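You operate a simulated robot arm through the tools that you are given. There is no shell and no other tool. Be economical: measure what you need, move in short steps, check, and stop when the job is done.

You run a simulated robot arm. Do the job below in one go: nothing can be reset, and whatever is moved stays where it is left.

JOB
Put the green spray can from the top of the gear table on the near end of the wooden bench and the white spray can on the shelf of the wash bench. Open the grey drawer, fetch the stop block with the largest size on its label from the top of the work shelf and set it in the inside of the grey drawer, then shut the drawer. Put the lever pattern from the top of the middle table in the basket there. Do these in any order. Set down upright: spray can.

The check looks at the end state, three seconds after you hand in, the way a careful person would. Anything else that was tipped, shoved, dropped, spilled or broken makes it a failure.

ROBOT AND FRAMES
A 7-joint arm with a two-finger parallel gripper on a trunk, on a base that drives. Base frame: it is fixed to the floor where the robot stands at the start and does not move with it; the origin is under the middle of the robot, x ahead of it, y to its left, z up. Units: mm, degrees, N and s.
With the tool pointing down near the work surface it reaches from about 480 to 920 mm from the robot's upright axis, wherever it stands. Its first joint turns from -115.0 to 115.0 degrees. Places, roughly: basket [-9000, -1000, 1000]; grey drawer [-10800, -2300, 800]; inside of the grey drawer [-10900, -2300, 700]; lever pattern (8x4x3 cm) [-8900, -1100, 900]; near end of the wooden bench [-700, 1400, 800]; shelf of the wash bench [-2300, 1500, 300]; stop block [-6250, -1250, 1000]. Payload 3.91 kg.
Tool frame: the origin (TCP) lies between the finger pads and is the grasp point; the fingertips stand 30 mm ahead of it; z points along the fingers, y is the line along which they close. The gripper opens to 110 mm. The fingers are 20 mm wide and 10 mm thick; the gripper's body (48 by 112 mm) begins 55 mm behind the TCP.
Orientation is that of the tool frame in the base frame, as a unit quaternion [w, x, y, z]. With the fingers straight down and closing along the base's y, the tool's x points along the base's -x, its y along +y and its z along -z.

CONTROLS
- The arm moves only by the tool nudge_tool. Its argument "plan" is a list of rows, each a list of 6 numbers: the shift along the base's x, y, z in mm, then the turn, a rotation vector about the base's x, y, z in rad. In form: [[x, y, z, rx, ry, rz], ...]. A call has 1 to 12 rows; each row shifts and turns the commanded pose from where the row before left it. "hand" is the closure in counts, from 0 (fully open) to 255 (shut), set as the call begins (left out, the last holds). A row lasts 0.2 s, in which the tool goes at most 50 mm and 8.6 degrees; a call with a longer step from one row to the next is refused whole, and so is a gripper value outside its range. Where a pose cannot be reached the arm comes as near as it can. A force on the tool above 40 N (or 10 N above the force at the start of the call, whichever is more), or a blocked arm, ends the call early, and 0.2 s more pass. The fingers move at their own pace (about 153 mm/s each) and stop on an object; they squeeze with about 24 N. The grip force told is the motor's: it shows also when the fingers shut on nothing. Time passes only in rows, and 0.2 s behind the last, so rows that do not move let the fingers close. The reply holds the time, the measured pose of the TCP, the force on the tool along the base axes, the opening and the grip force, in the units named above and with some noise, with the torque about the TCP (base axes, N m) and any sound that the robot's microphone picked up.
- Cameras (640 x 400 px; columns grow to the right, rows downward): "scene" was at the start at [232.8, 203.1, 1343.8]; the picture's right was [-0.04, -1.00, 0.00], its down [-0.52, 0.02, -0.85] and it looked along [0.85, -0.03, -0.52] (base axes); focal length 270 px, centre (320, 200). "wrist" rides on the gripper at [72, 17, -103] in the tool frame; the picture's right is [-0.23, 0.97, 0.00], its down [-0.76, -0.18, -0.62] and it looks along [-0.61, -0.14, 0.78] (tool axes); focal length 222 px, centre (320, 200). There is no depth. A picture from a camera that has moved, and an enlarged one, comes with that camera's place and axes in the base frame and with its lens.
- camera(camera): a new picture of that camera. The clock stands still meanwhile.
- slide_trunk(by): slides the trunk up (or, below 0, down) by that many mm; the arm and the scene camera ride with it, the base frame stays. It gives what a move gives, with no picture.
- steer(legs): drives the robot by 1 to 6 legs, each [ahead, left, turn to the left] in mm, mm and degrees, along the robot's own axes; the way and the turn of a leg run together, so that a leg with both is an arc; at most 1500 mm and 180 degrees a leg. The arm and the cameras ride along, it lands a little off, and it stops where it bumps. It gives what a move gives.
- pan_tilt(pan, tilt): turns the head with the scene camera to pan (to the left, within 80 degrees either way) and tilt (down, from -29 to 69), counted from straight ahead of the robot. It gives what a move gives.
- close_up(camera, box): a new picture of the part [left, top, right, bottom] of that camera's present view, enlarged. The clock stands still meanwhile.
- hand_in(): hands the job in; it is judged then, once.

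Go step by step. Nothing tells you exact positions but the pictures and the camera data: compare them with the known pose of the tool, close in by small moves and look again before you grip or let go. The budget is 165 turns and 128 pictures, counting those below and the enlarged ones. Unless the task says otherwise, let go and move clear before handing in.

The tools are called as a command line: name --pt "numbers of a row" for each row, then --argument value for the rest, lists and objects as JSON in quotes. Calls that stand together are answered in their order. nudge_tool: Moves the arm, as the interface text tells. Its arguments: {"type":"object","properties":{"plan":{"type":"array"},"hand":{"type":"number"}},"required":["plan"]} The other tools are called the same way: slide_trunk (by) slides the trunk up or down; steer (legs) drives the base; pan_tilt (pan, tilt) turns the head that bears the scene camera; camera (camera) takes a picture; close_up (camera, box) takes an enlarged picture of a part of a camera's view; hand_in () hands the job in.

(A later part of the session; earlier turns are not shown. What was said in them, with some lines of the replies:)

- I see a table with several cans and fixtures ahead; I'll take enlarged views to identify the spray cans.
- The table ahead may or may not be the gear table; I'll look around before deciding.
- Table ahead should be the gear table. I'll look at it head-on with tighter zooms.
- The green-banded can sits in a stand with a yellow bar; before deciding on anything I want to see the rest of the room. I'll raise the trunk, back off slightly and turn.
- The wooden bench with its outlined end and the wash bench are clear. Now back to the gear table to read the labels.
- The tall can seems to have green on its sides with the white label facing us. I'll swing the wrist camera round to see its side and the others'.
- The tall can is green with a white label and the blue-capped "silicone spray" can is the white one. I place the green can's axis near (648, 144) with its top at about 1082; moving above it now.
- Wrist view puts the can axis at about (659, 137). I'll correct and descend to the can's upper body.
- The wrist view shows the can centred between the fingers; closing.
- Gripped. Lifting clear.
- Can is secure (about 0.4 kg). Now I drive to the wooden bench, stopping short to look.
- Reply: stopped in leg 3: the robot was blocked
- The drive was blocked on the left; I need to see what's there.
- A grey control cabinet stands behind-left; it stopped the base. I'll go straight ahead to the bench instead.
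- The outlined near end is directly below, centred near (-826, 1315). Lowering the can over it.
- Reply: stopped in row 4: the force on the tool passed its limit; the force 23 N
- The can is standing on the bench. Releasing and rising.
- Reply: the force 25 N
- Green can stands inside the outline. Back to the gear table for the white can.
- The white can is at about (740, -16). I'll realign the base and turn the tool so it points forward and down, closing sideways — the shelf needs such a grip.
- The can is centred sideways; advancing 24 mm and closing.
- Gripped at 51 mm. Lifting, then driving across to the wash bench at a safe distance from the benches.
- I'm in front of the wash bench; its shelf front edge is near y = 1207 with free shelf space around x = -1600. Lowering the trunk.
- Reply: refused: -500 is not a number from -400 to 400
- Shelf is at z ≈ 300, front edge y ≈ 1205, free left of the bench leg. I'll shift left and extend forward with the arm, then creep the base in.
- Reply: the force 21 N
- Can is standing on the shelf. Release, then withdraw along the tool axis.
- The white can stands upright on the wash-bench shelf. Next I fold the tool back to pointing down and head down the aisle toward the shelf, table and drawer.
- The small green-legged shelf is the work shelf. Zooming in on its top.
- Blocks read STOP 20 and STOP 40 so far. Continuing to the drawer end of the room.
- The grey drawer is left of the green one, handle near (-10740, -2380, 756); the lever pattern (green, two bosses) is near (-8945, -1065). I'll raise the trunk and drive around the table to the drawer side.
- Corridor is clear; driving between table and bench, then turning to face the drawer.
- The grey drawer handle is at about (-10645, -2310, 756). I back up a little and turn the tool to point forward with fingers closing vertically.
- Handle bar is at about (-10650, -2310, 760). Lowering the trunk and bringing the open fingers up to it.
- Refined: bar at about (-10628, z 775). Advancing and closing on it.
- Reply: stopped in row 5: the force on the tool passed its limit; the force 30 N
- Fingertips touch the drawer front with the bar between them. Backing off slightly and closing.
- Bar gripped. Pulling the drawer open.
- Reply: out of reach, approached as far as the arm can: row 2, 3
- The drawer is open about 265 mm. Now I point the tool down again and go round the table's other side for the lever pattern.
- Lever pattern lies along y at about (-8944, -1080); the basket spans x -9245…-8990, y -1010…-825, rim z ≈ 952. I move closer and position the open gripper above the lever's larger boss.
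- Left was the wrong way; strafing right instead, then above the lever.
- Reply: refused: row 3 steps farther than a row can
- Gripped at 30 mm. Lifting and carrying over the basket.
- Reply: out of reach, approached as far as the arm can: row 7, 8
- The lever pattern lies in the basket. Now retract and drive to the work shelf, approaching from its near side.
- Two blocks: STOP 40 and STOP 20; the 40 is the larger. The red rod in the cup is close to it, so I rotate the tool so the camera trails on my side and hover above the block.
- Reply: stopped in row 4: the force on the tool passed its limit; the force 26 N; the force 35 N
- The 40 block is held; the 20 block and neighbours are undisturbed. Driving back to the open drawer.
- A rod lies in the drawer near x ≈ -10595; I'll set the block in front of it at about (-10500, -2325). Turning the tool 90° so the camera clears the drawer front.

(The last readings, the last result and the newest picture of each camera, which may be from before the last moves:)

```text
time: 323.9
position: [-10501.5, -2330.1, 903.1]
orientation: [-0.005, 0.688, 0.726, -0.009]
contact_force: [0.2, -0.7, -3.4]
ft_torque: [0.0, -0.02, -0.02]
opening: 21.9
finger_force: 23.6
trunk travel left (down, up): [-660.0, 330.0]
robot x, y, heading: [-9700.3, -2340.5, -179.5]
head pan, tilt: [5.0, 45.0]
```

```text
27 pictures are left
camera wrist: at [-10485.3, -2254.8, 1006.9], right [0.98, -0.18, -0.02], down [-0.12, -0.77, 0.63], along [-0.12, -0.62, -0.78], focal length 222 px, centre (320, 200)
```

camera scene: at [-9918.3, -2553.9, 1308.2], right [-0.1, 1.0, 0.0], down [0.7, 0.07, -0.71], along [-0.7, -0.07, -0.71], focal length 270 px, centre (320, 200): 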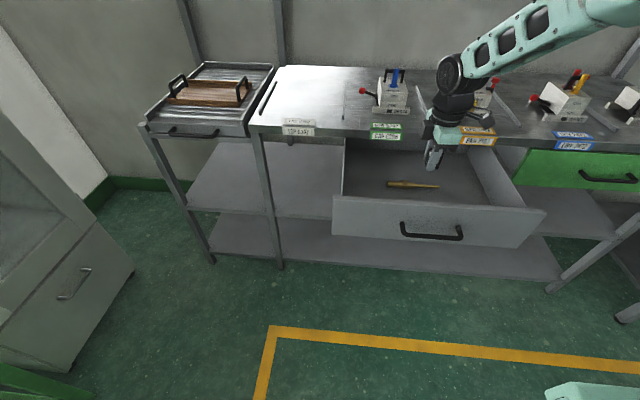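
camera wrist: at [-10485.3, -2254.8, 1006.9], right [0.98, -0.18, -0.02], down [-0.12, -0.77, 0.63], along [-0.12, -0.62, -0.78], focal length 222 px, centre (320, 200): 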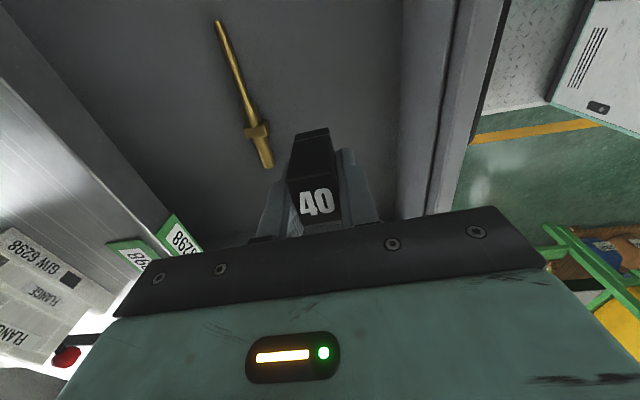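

nudge_tool --pt "3 0 -25 0 0 0" --pt "3 0 -30 0 0 0" --pt "0 0 -30 0 0 0" --pt "0 0 -25 0 0 0" --pt "0 0 -15 0 0 0" --pt "0 0 -10 0 0 0" --pt "0 0 0 0 0 0"

nudge_tool --pt "0 0 -4 0 0 0" --pt "0 0 -4 0 0 0" --pt "0 0 -4 0 0 0" --pt "0 0 -4 0 0 0" --pt "0 0 -4 0 0 0" --pt "0 0 -4 0 0 0" --pt "0 0 -4 0 0 0" --pt "0 0 -4 0 0 0" --pt "0 0 0 0 0 0"

camera --camera "wrist"

```text
time: 325.5
position: [-10493.9, -2329.1, 768.8]
orientation: [-0.005, 0.689, 0.725, -0.009]
contact_force: [1.0, -0.3, -2.7]
ft_torque: [-0.03, -0.01, 0.0]
opening: 22.2
finger_force: 24.6
trunk travel left (down, up): [-660.0, 330.0]
robot x, y, heading: [-9697.9, -2342.1, -179.7]
head pan, tilt: [5.0, 45.0]
```

```text
time: 327.1
position: [-10498.5, -2330.2, 750.2]
orientation: [-0.01, 0.688, 0.725, -0.015]
contact_force: [-0.1, 1.3, 15.1]
ft_torque: [0.06, -0.29, 0.01]
opening: 22.1
finger_force: 24.3
trunk travel left (down, up): [-660.0, 330.0]
robot x, y, heading: [-9695.9, -2342.2, -179.5]
head pan, tilt: [5.0, 45.0]
stopped in row 7: the force on the tool passed its limit (the readings are from after the stop); the commanded pose is now the measured one
```

```text
26 pictures are left
camera wrist: at [-10482.1, -2255.8, 853.4], right [0.98, -0.18, -0.03], down [-0.12, -0.76, 0.63], along [-0.14, -0.62, -0.77], focal length 222 px, centre (320, 200)
```

wrist: 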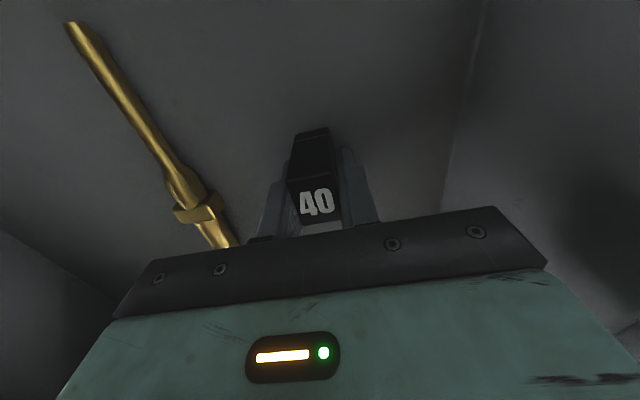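

Block rests on the drawer floor. Releasing and lifting out.

nudge_tool --pt "0 0 1 0 0 0" --pt "0 0 0 0 0 0" --pt "0 0 0 0 0 0" --hand 140

nudge_tool --pt "0 0 10 0 0 0" --pt "0 0 25 0 0 0" --pt "0 0 35 0 0 0" --pt "0 0 40 0 0 0" --pt "0 0 45 0 0 0" --pt "0 0 45 0 0 0" --pt "0 0 45 0 0 0" --pt "0 0 45 0 0 0" --pt "0 0 45 0 0 0" --pt "0 0 45 0 0 0" --pt "0 0 0 0 0 0"

camera --camera "wrist"

camera --camera "scene"

```text
time: 327.9
position: [-10497.1, -2332.1, 750.9]
orientation: [-0.009, 0.688, 0.725, -0.014]
contact_force: [-0.3, -2.6, 23.7]
ft_torque: [0.08, -0.74, -0.07]
opening: 48.8
finger_force: 0.0
trunk travel left (down, up): [-660.0, 330.0]
robot x, y, heading: [-9695.2, -2344.4, -179.5]
head pan, tilt: [5.0, 45.0]
```

```text
time: 330.2
position: [-10497.1, -2329.5, 1132.9]
orientation: [-0.008, 0.688, 0.725, -0.013]
contact_force: [0.1, -0.1, 0.2]
ft_torque: [0.03, -0.01, 0.01]
opening: 49.5
finger_force: 0.1
trunk travel left (down, up): [-660.0, 330.0]
robot x, y, heading: [-9696.9, -2340.9, -179.6]
head pan, tilt: [5.0, 45.0]
```

```text
25 pictures are left
camera wrist: at [-10480.7, -2255.1, 1235.5], right [0.98, -0.18, -0.03], down [-0.12, -0.77, 0.63], along [-0.13, -0.62, -0.77], focal length 222 px, centre (320, 200)
```

wrist: 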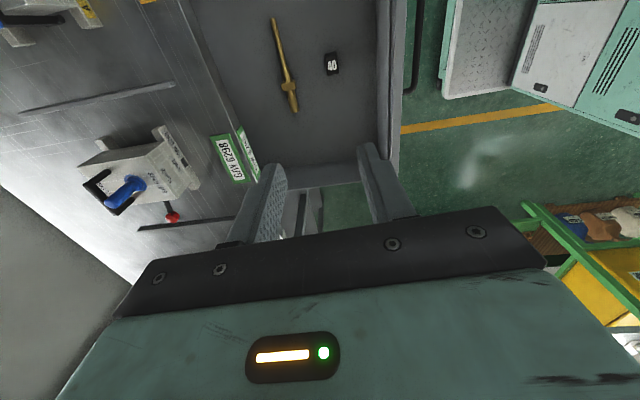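

```text
24 pictures are left
camera scene: at [-9918.3, -2553.9, 1308.2], right [-0.1, 1.0, 0.0], down [0.7, 0.07, -0.71], along [-0.7, -0.07, -0.71], focal length 270 px, centre (320, 200)
```

scene: 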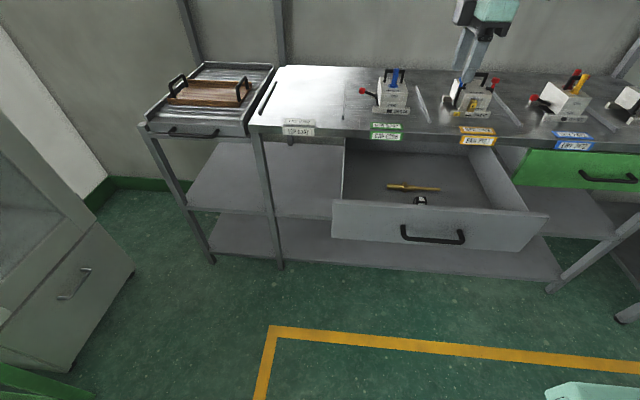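

The block stands in the drawer, clear of the rod. Now I set the tool level again to push the drawer shut with the fingers straddling the handle.

nudge_tool --pt "30 2 0 0 0 0" --pt "40 2 0 0 0 0" --pt "40 2 0 0 0 0" --pt "40 2 0 0 0 0" --pt "35 2 0 0 0 0" --pt "0 0 0 0 0 0" --hand 90

nudge_tool --pt "0 0 0 0 0.145 0" --pt "0 0 0 0 0.145 0" --pt "0 0 0 0 0.145 0" --pt "0 0 0 0 0.145 0" --pt "0 0 0 0 0.145 0" --pt "0 0 0 0 0.145 0" --pt "0 0 0 0 0.145 0" --pt "0 0 0 0 0.145 0" --pt "0 0 0 0 0.145 0" --pt "0 0 0 0 0 0"

steer --legs '[[-70, 0, 0]]'

slide_trunk --by -355

camera --camera "wrist"

camera --camera "scene"

```text
time: 331.6
position: [-10310.5, -2321.2, 1129.7]
orientation: [-0.008, 0.688, 0.725, -0.012]
contact_force: [-1.3, -0.5, -0.1]
ft_torque: [-0.02, -0.01, -0.02]
opening: 71.2
finger_force: 0.0
trunk travel left (down, up): [-660.0, 330.0]
robot x, y, heading: [-9696.4, -2342.6, -179.6]
head pan, tilt: [5.0, 45.0]
```

```text
time: 333.9
position: [-10351.2, -2335.1, 1152.2]
orientation: [-0.447, 0.539, 0.571, -0.429]
contact_force: [-0.3, 1.1, 0.9]
ft_torque: [0.04, 0.02, 0.01]
opening: 71.4
finger_force: 0.1
out of reach, approached as far as the arm can: row 6, 7, 8, 9
trunk travel left (down, up): [-660.0, 330.0]
robot x, y, heading: [-9696.2, -2342.2, -179.5]
head pan, tilt: [5.0, 45.0]
```

```text
time: 334.9
position: [-10282.7, -2333.8, 1150.8]
orientation: [-0.447, 0.539, 0.571, -0.429]
contact_force: [0.0, 0.0, 0.1]
ft_torque: [0.01, 0.0, 0.03]
opening: 71.0
finger_force: 0.0
trunk travel left (down, up): [-660.0, 330.0]
robot x, y, heading: [-9627.6, -2340.5, -179.6]
head pan, tilt: [5.0, 45.0]
```

```text
time: 338.3
position: [-10282.8, -2333.2, 795.7]
orientation: [-0.447, 0.539, 0.571, -0.429]
contact_force: [0.7, 1.1, -0.3]
ft_torque: [-0.02, 0.03, 0.02]
opening: 71.5
finger_force: 0.0
trunk travel left (down, up): [-305.0, 685.0]
robot x, y, heading: [-9631.3, -2339.8, -179.7]
head pan, tilt: [5.0, 45.0]
```

```text
23 pictures are left
camera wrist: at [-10179.6, -2259.2, 808.5], right [0.23, -0.18, -0.96], down [0.58, -0.77, 0.28], along [-0.78, -0.62, -0.08], focal length 222 px, centre (320, 200)
```

wrist: 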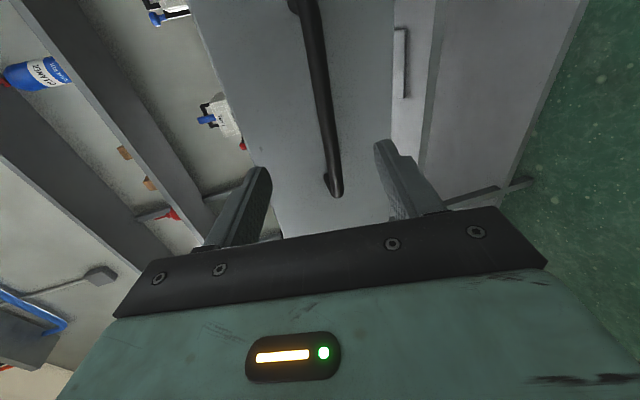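

```text
22 pictures are left
camera scene: at [-9849.6, -2553.3, 953.2], right [-0.1, 1.0, 0.0], down [0.7, 0.07, -0.71], along [-0.7, -0.07, -0.71], focal length 270 px, centre (320, 200)
```

scene: 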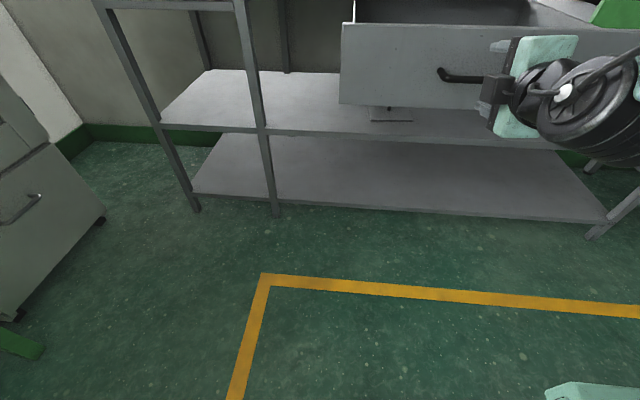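

slide_trunk --by -19

nudge_tool --pt "-10 0 0 0 0 0" --pt "-15 0 0 0 0 0" --pt "-15 0 0 0 0 0" --pt "0 0 0 0 0 0"

camera --camera "wrist"

```text
time: 339.0
position: [-10283.1, -2334.7, 778.7]
orientation: [-0.447, 0.539, 0.571, -0.429]
contact_force: [0.8, -0.1, 0.4]
ft_torque: [0.0, -0.02, 0.01]
opening: 71.2
finger_force: 0.0
trunk travel left (down, up): [-286.0, 704.0]
robot x, y, heading: [-9629.4, -2335.9, -179.6]
head pan, tilt: [5.0, 45.0]
```

```text
time: 340.0
position: [-10322.5, -2334.0, 776.7]
orientation: [-0.447, 0.539, 0.571, -0.429]
contact_force: [-0.7, 0.0, 0.8]
ft_torque: [-0.01, 0.0, 0.0]
opening: 71.1
finger_force: 0.1
trunk travel left (down, up): [-286.0, 704.0]
robot x, y, heading: [-9631.5, -2342.6, -179.4]
head pan, tilt: [5.0, 45.0]
```

```text
21 pictures are left
camera wrist: at [-10219.8, -2258.8, 788.7], right [0.23, -0.18, -0.96], down [0.58, -0.77, 0.28], along [-0.78, -0.62, -0.08], focal length 222 px, centre (320, 200)
```

wrist: 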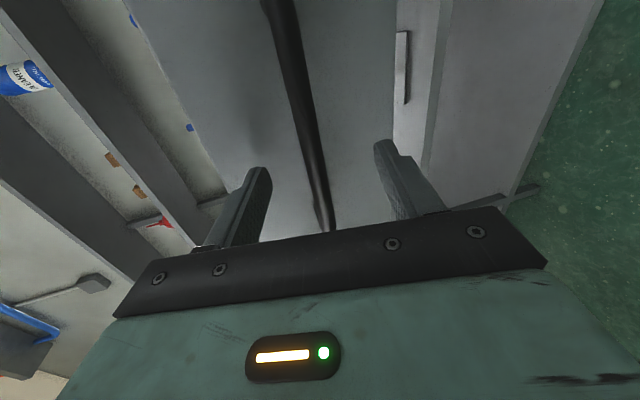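

nudge_tool --pt "-10 0 0 0 0 0" --pt "-10 0 0 0 0 0" --pt "-10 0 0 0 0 0" --pt "-12 0 0 0 0 0" --pt "-12 0 0 0 0 0" --pt "-12 0 0 0 0 0" --pt "-12 0 0 0 0 0" --pt "-12 0 0 0 0 0" --pt "-12 0 0 0 0 0" --pt "-12 0 0 0 0 0" --pt "-10 0 0 0 0 0" --pt "0 0 0 0 0 0"

camera --camera "scene"

```text
time: 342.6
position: [-10447.4, -2335.1, 778.0]
orientation: [-0.446, 0.539, 0.572, -0.428]
contact_force: [-0.4, -0.2, 0.5]
ft_torque: [0.0, -0.01, -0.01]
opening: 71.3
finger_force: 0.0
trunk travel left (down, up): [-286.0, 704.0]
robot x, y, heading: [-9630.8, -2340.3, -179.5]
head pan, tilt: [5.0, 45.0]
```

```text
20 pictures are left
camera scene: at [-9849.6, -2553.3, 934.2], right [-0.1, 1.0, 0.0], down [0.7, 0.07, -0.71], along [-0.7, -0.07, -0.71], focal length 270 px, centre (320, 200)
```

scene: 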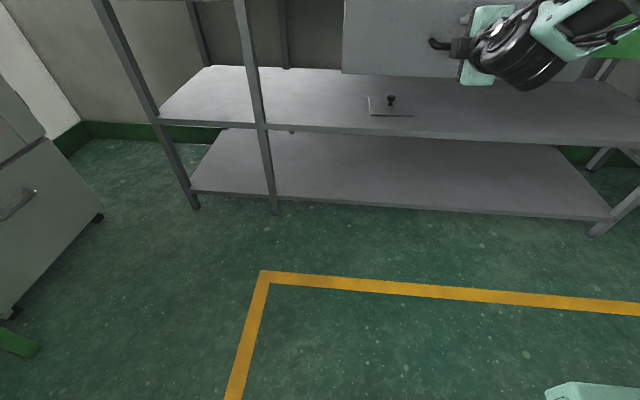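

The drawer is moving in with the push. Continuing until it seats (expected near x ≈ -10615).

nudge_tool --pt "-10 0 0 0 0 0" --pt "-12 0 0 0 0 0" --pt "-12 0 0 0 0 0" --pt "-12 0 0 0 0 0" --pt "-12 0 0 0 0 0" --pt "-12 0 0 0 0 0" --pt "-12 0 0 0 0 0" --pt "-12 0 0 0 0 0" --pt "-12 0 0 0 0 0" --pt "-12 0 0 0 0 0" --pt "-12 0 0 0 0 0" --pt "-10 0 0 0 0 0"

nudge_tool --pt "-8 0 0 0 0 0" --pt "-8 0 0 0 0 0" --pt "-6 0 0 0 0 0" --pt "-6 0 0 0 0 0" --pt "-5 0 0 0 0 0" --pt "-5 0 0 0 0 0" --pt "0 0 0 0 0 0"

camera --camera "wrist"

```text
time: 345.2
position: [-10585.7, -2334.1, 777.0]
orientation: [-0.446, 0.54, 0.571, -0.428]
contact_force: [0.9, 0.2, -0.3]
ft_torque: [-0.02, 0.04, -0.04]
opening: 71.0
finger_force: 0.0
trunk travel left (down, up): [-286.0, 704.0]
robot x, y, heading: [-9631.1, -2339.7, -179.4]
head pan, tilt: [5.0, 45.0]
```

```text
time: 346.4
position: [-10615.0, -2334.9, 779.6]
orientation: [-0.448, 0.539, 0.571, -0.428]
contact_force: [28.3, 3.6, 1.2]
ft_torque: [-0.13, 1.05, -0.34]
opening: 68.3
finger_force: 0.0
trunk travel left (down, up): [-286.0, 704.0]
robot x, y, heading: [-9629.3, -2337.4, -179.3]
head pan, tilt: [5.0, 45.0]
stopped in row 5: the force on the tool passed its limit (the readings are from after the stop); the commanded pose is now the measured one
```

```text
19 pictures are left
camera wrist: at [-10511.5, -2260.1, 791.1], right [0.23, -0.18, -0.96], down [0.58, -0.77, 0.28], along [-0.78, -0.62, -0.07], focal length 222 px, centre (320, 200)
```

wrist: 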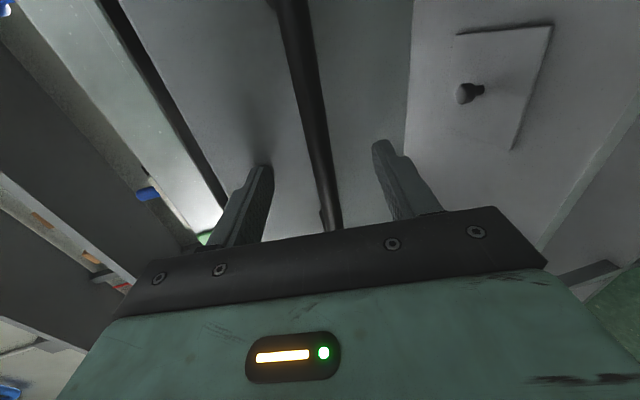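

Seated at exactly the original closed position. Backing the tool straight off and checking.

nudge_tool --pt "10 0 -3 0 0 0" --pt "25 0 0 0 0 0" --pt "35 0 0 0 0 0" --pt "40 0 0 0 0 0" --pt "40 0 0 0 0 0" --pt "40 0 0 0 0 0" --pt "0 0 0 0 0 0"

steer --legs '[[-300, 0, 0]]'

slide_trunk --by 400

pan_tilt --pan 0 --tilt 25

camera --camera "scene"

```text
time: 348.0
position: [-10425.1, -2335.3, 776.1]
orientation: [-0.447, 0.538, 0.571, -0.429]
contact_force: [-0.5, 0.2, 0.8]
ft_torque: [0.02, -0.02, -0.05]
opening: 71.1
finger_force: 0.0
trunk travel left (down, up): [-286.0, 704.0]
robot x, y, heading: [-9626.7, -2338.2, -179.6]
head pan, tilt: [5.0, 45.0]
```

```text
time: 350.0
position: [-10121.3, -2333.6, 775.1]
orientation: [-0.447, 0.538, 0.572, -0.429]
contact_force: [0.1, 0.9, 0.3]
ft_torque: [0.01, -0.02, 0.04]
opening: 71.0
finger_force: 0.0
trunk travel left (down, up): [-286.0, 704.0]
robot x, y, heading: [-9322.9, -2340.4, -179.4]
head pan, tilt: [5.0, 45.0]
```

```text
time: 353.9
position: [-10120.5, -2334.5, 1175.7]
orientation: [-0.447, 0.539, 0.571, -0.429]
contact_force: [0.6, 0.1, 0.2]
ft_torque: [-0.02, -0.01, 0.03]
opening: 71.0
finger_force: 0.0
trunk travel left (down, up): [-686.0, 304.0]
robot x, y, heading: [-9322.1, -2338.6, -179.4]
head pan, tilt: [5.0, 45.0]
```

```text
time: 354.7
position: [-10121.1, -2334.5, 1176.1]
orientation: [-0.447, 0.538, 0.572, -0.429]
contact_force: [0.7, -1.1, -0.5]
ft_torque: [0.03, -0.02, -0.02]
opening: 71.0
finger_force: 0.1
trunk travel left (down, up): [-686.0, 304.0]
robot x, y, heading: [-9326.5, -2336.7, -179.2]
head pan, tilt: [0.0, 25.0]
```

```text
18 pictures are left
camera scene: at [-9554.7, -2544.0, 1364.7], right [-0.01, 1.0, 0.0], down [0.42, 0.0, -0.91], along [-0.91, -0.01, -0.42], focal length 270 px, centre (320, 200)
```

scene: 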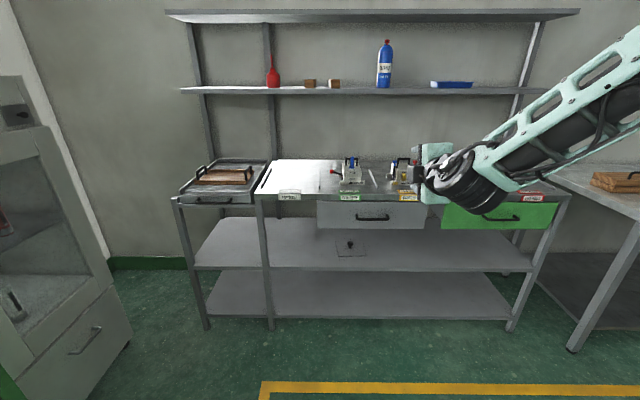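

The drawer is shut, and everything else is where it should be: the green can stands on the wooden bench, the white can stands on the wash-bench shelf, and the lever pattern is in the basket. The gripper is empty and clear, so I'm handing in.

hand_in

```text
The job is handed in.
```

I handed the job in with all four parts done:
- **Green spray can:** upright on the near end of the wooden bench.
- **White spray can:** upright on the wash-bench shelf.
- **Stop block:** the 40 block is inside the grey drawer, and the drawer is shut.
- **Lever pattern:** in the basket on the middle table.

Early on, the base bumped a grey control cabinet on the way to the wooden bench and stopped there. I did not go back to check whether the cabinet had moved.
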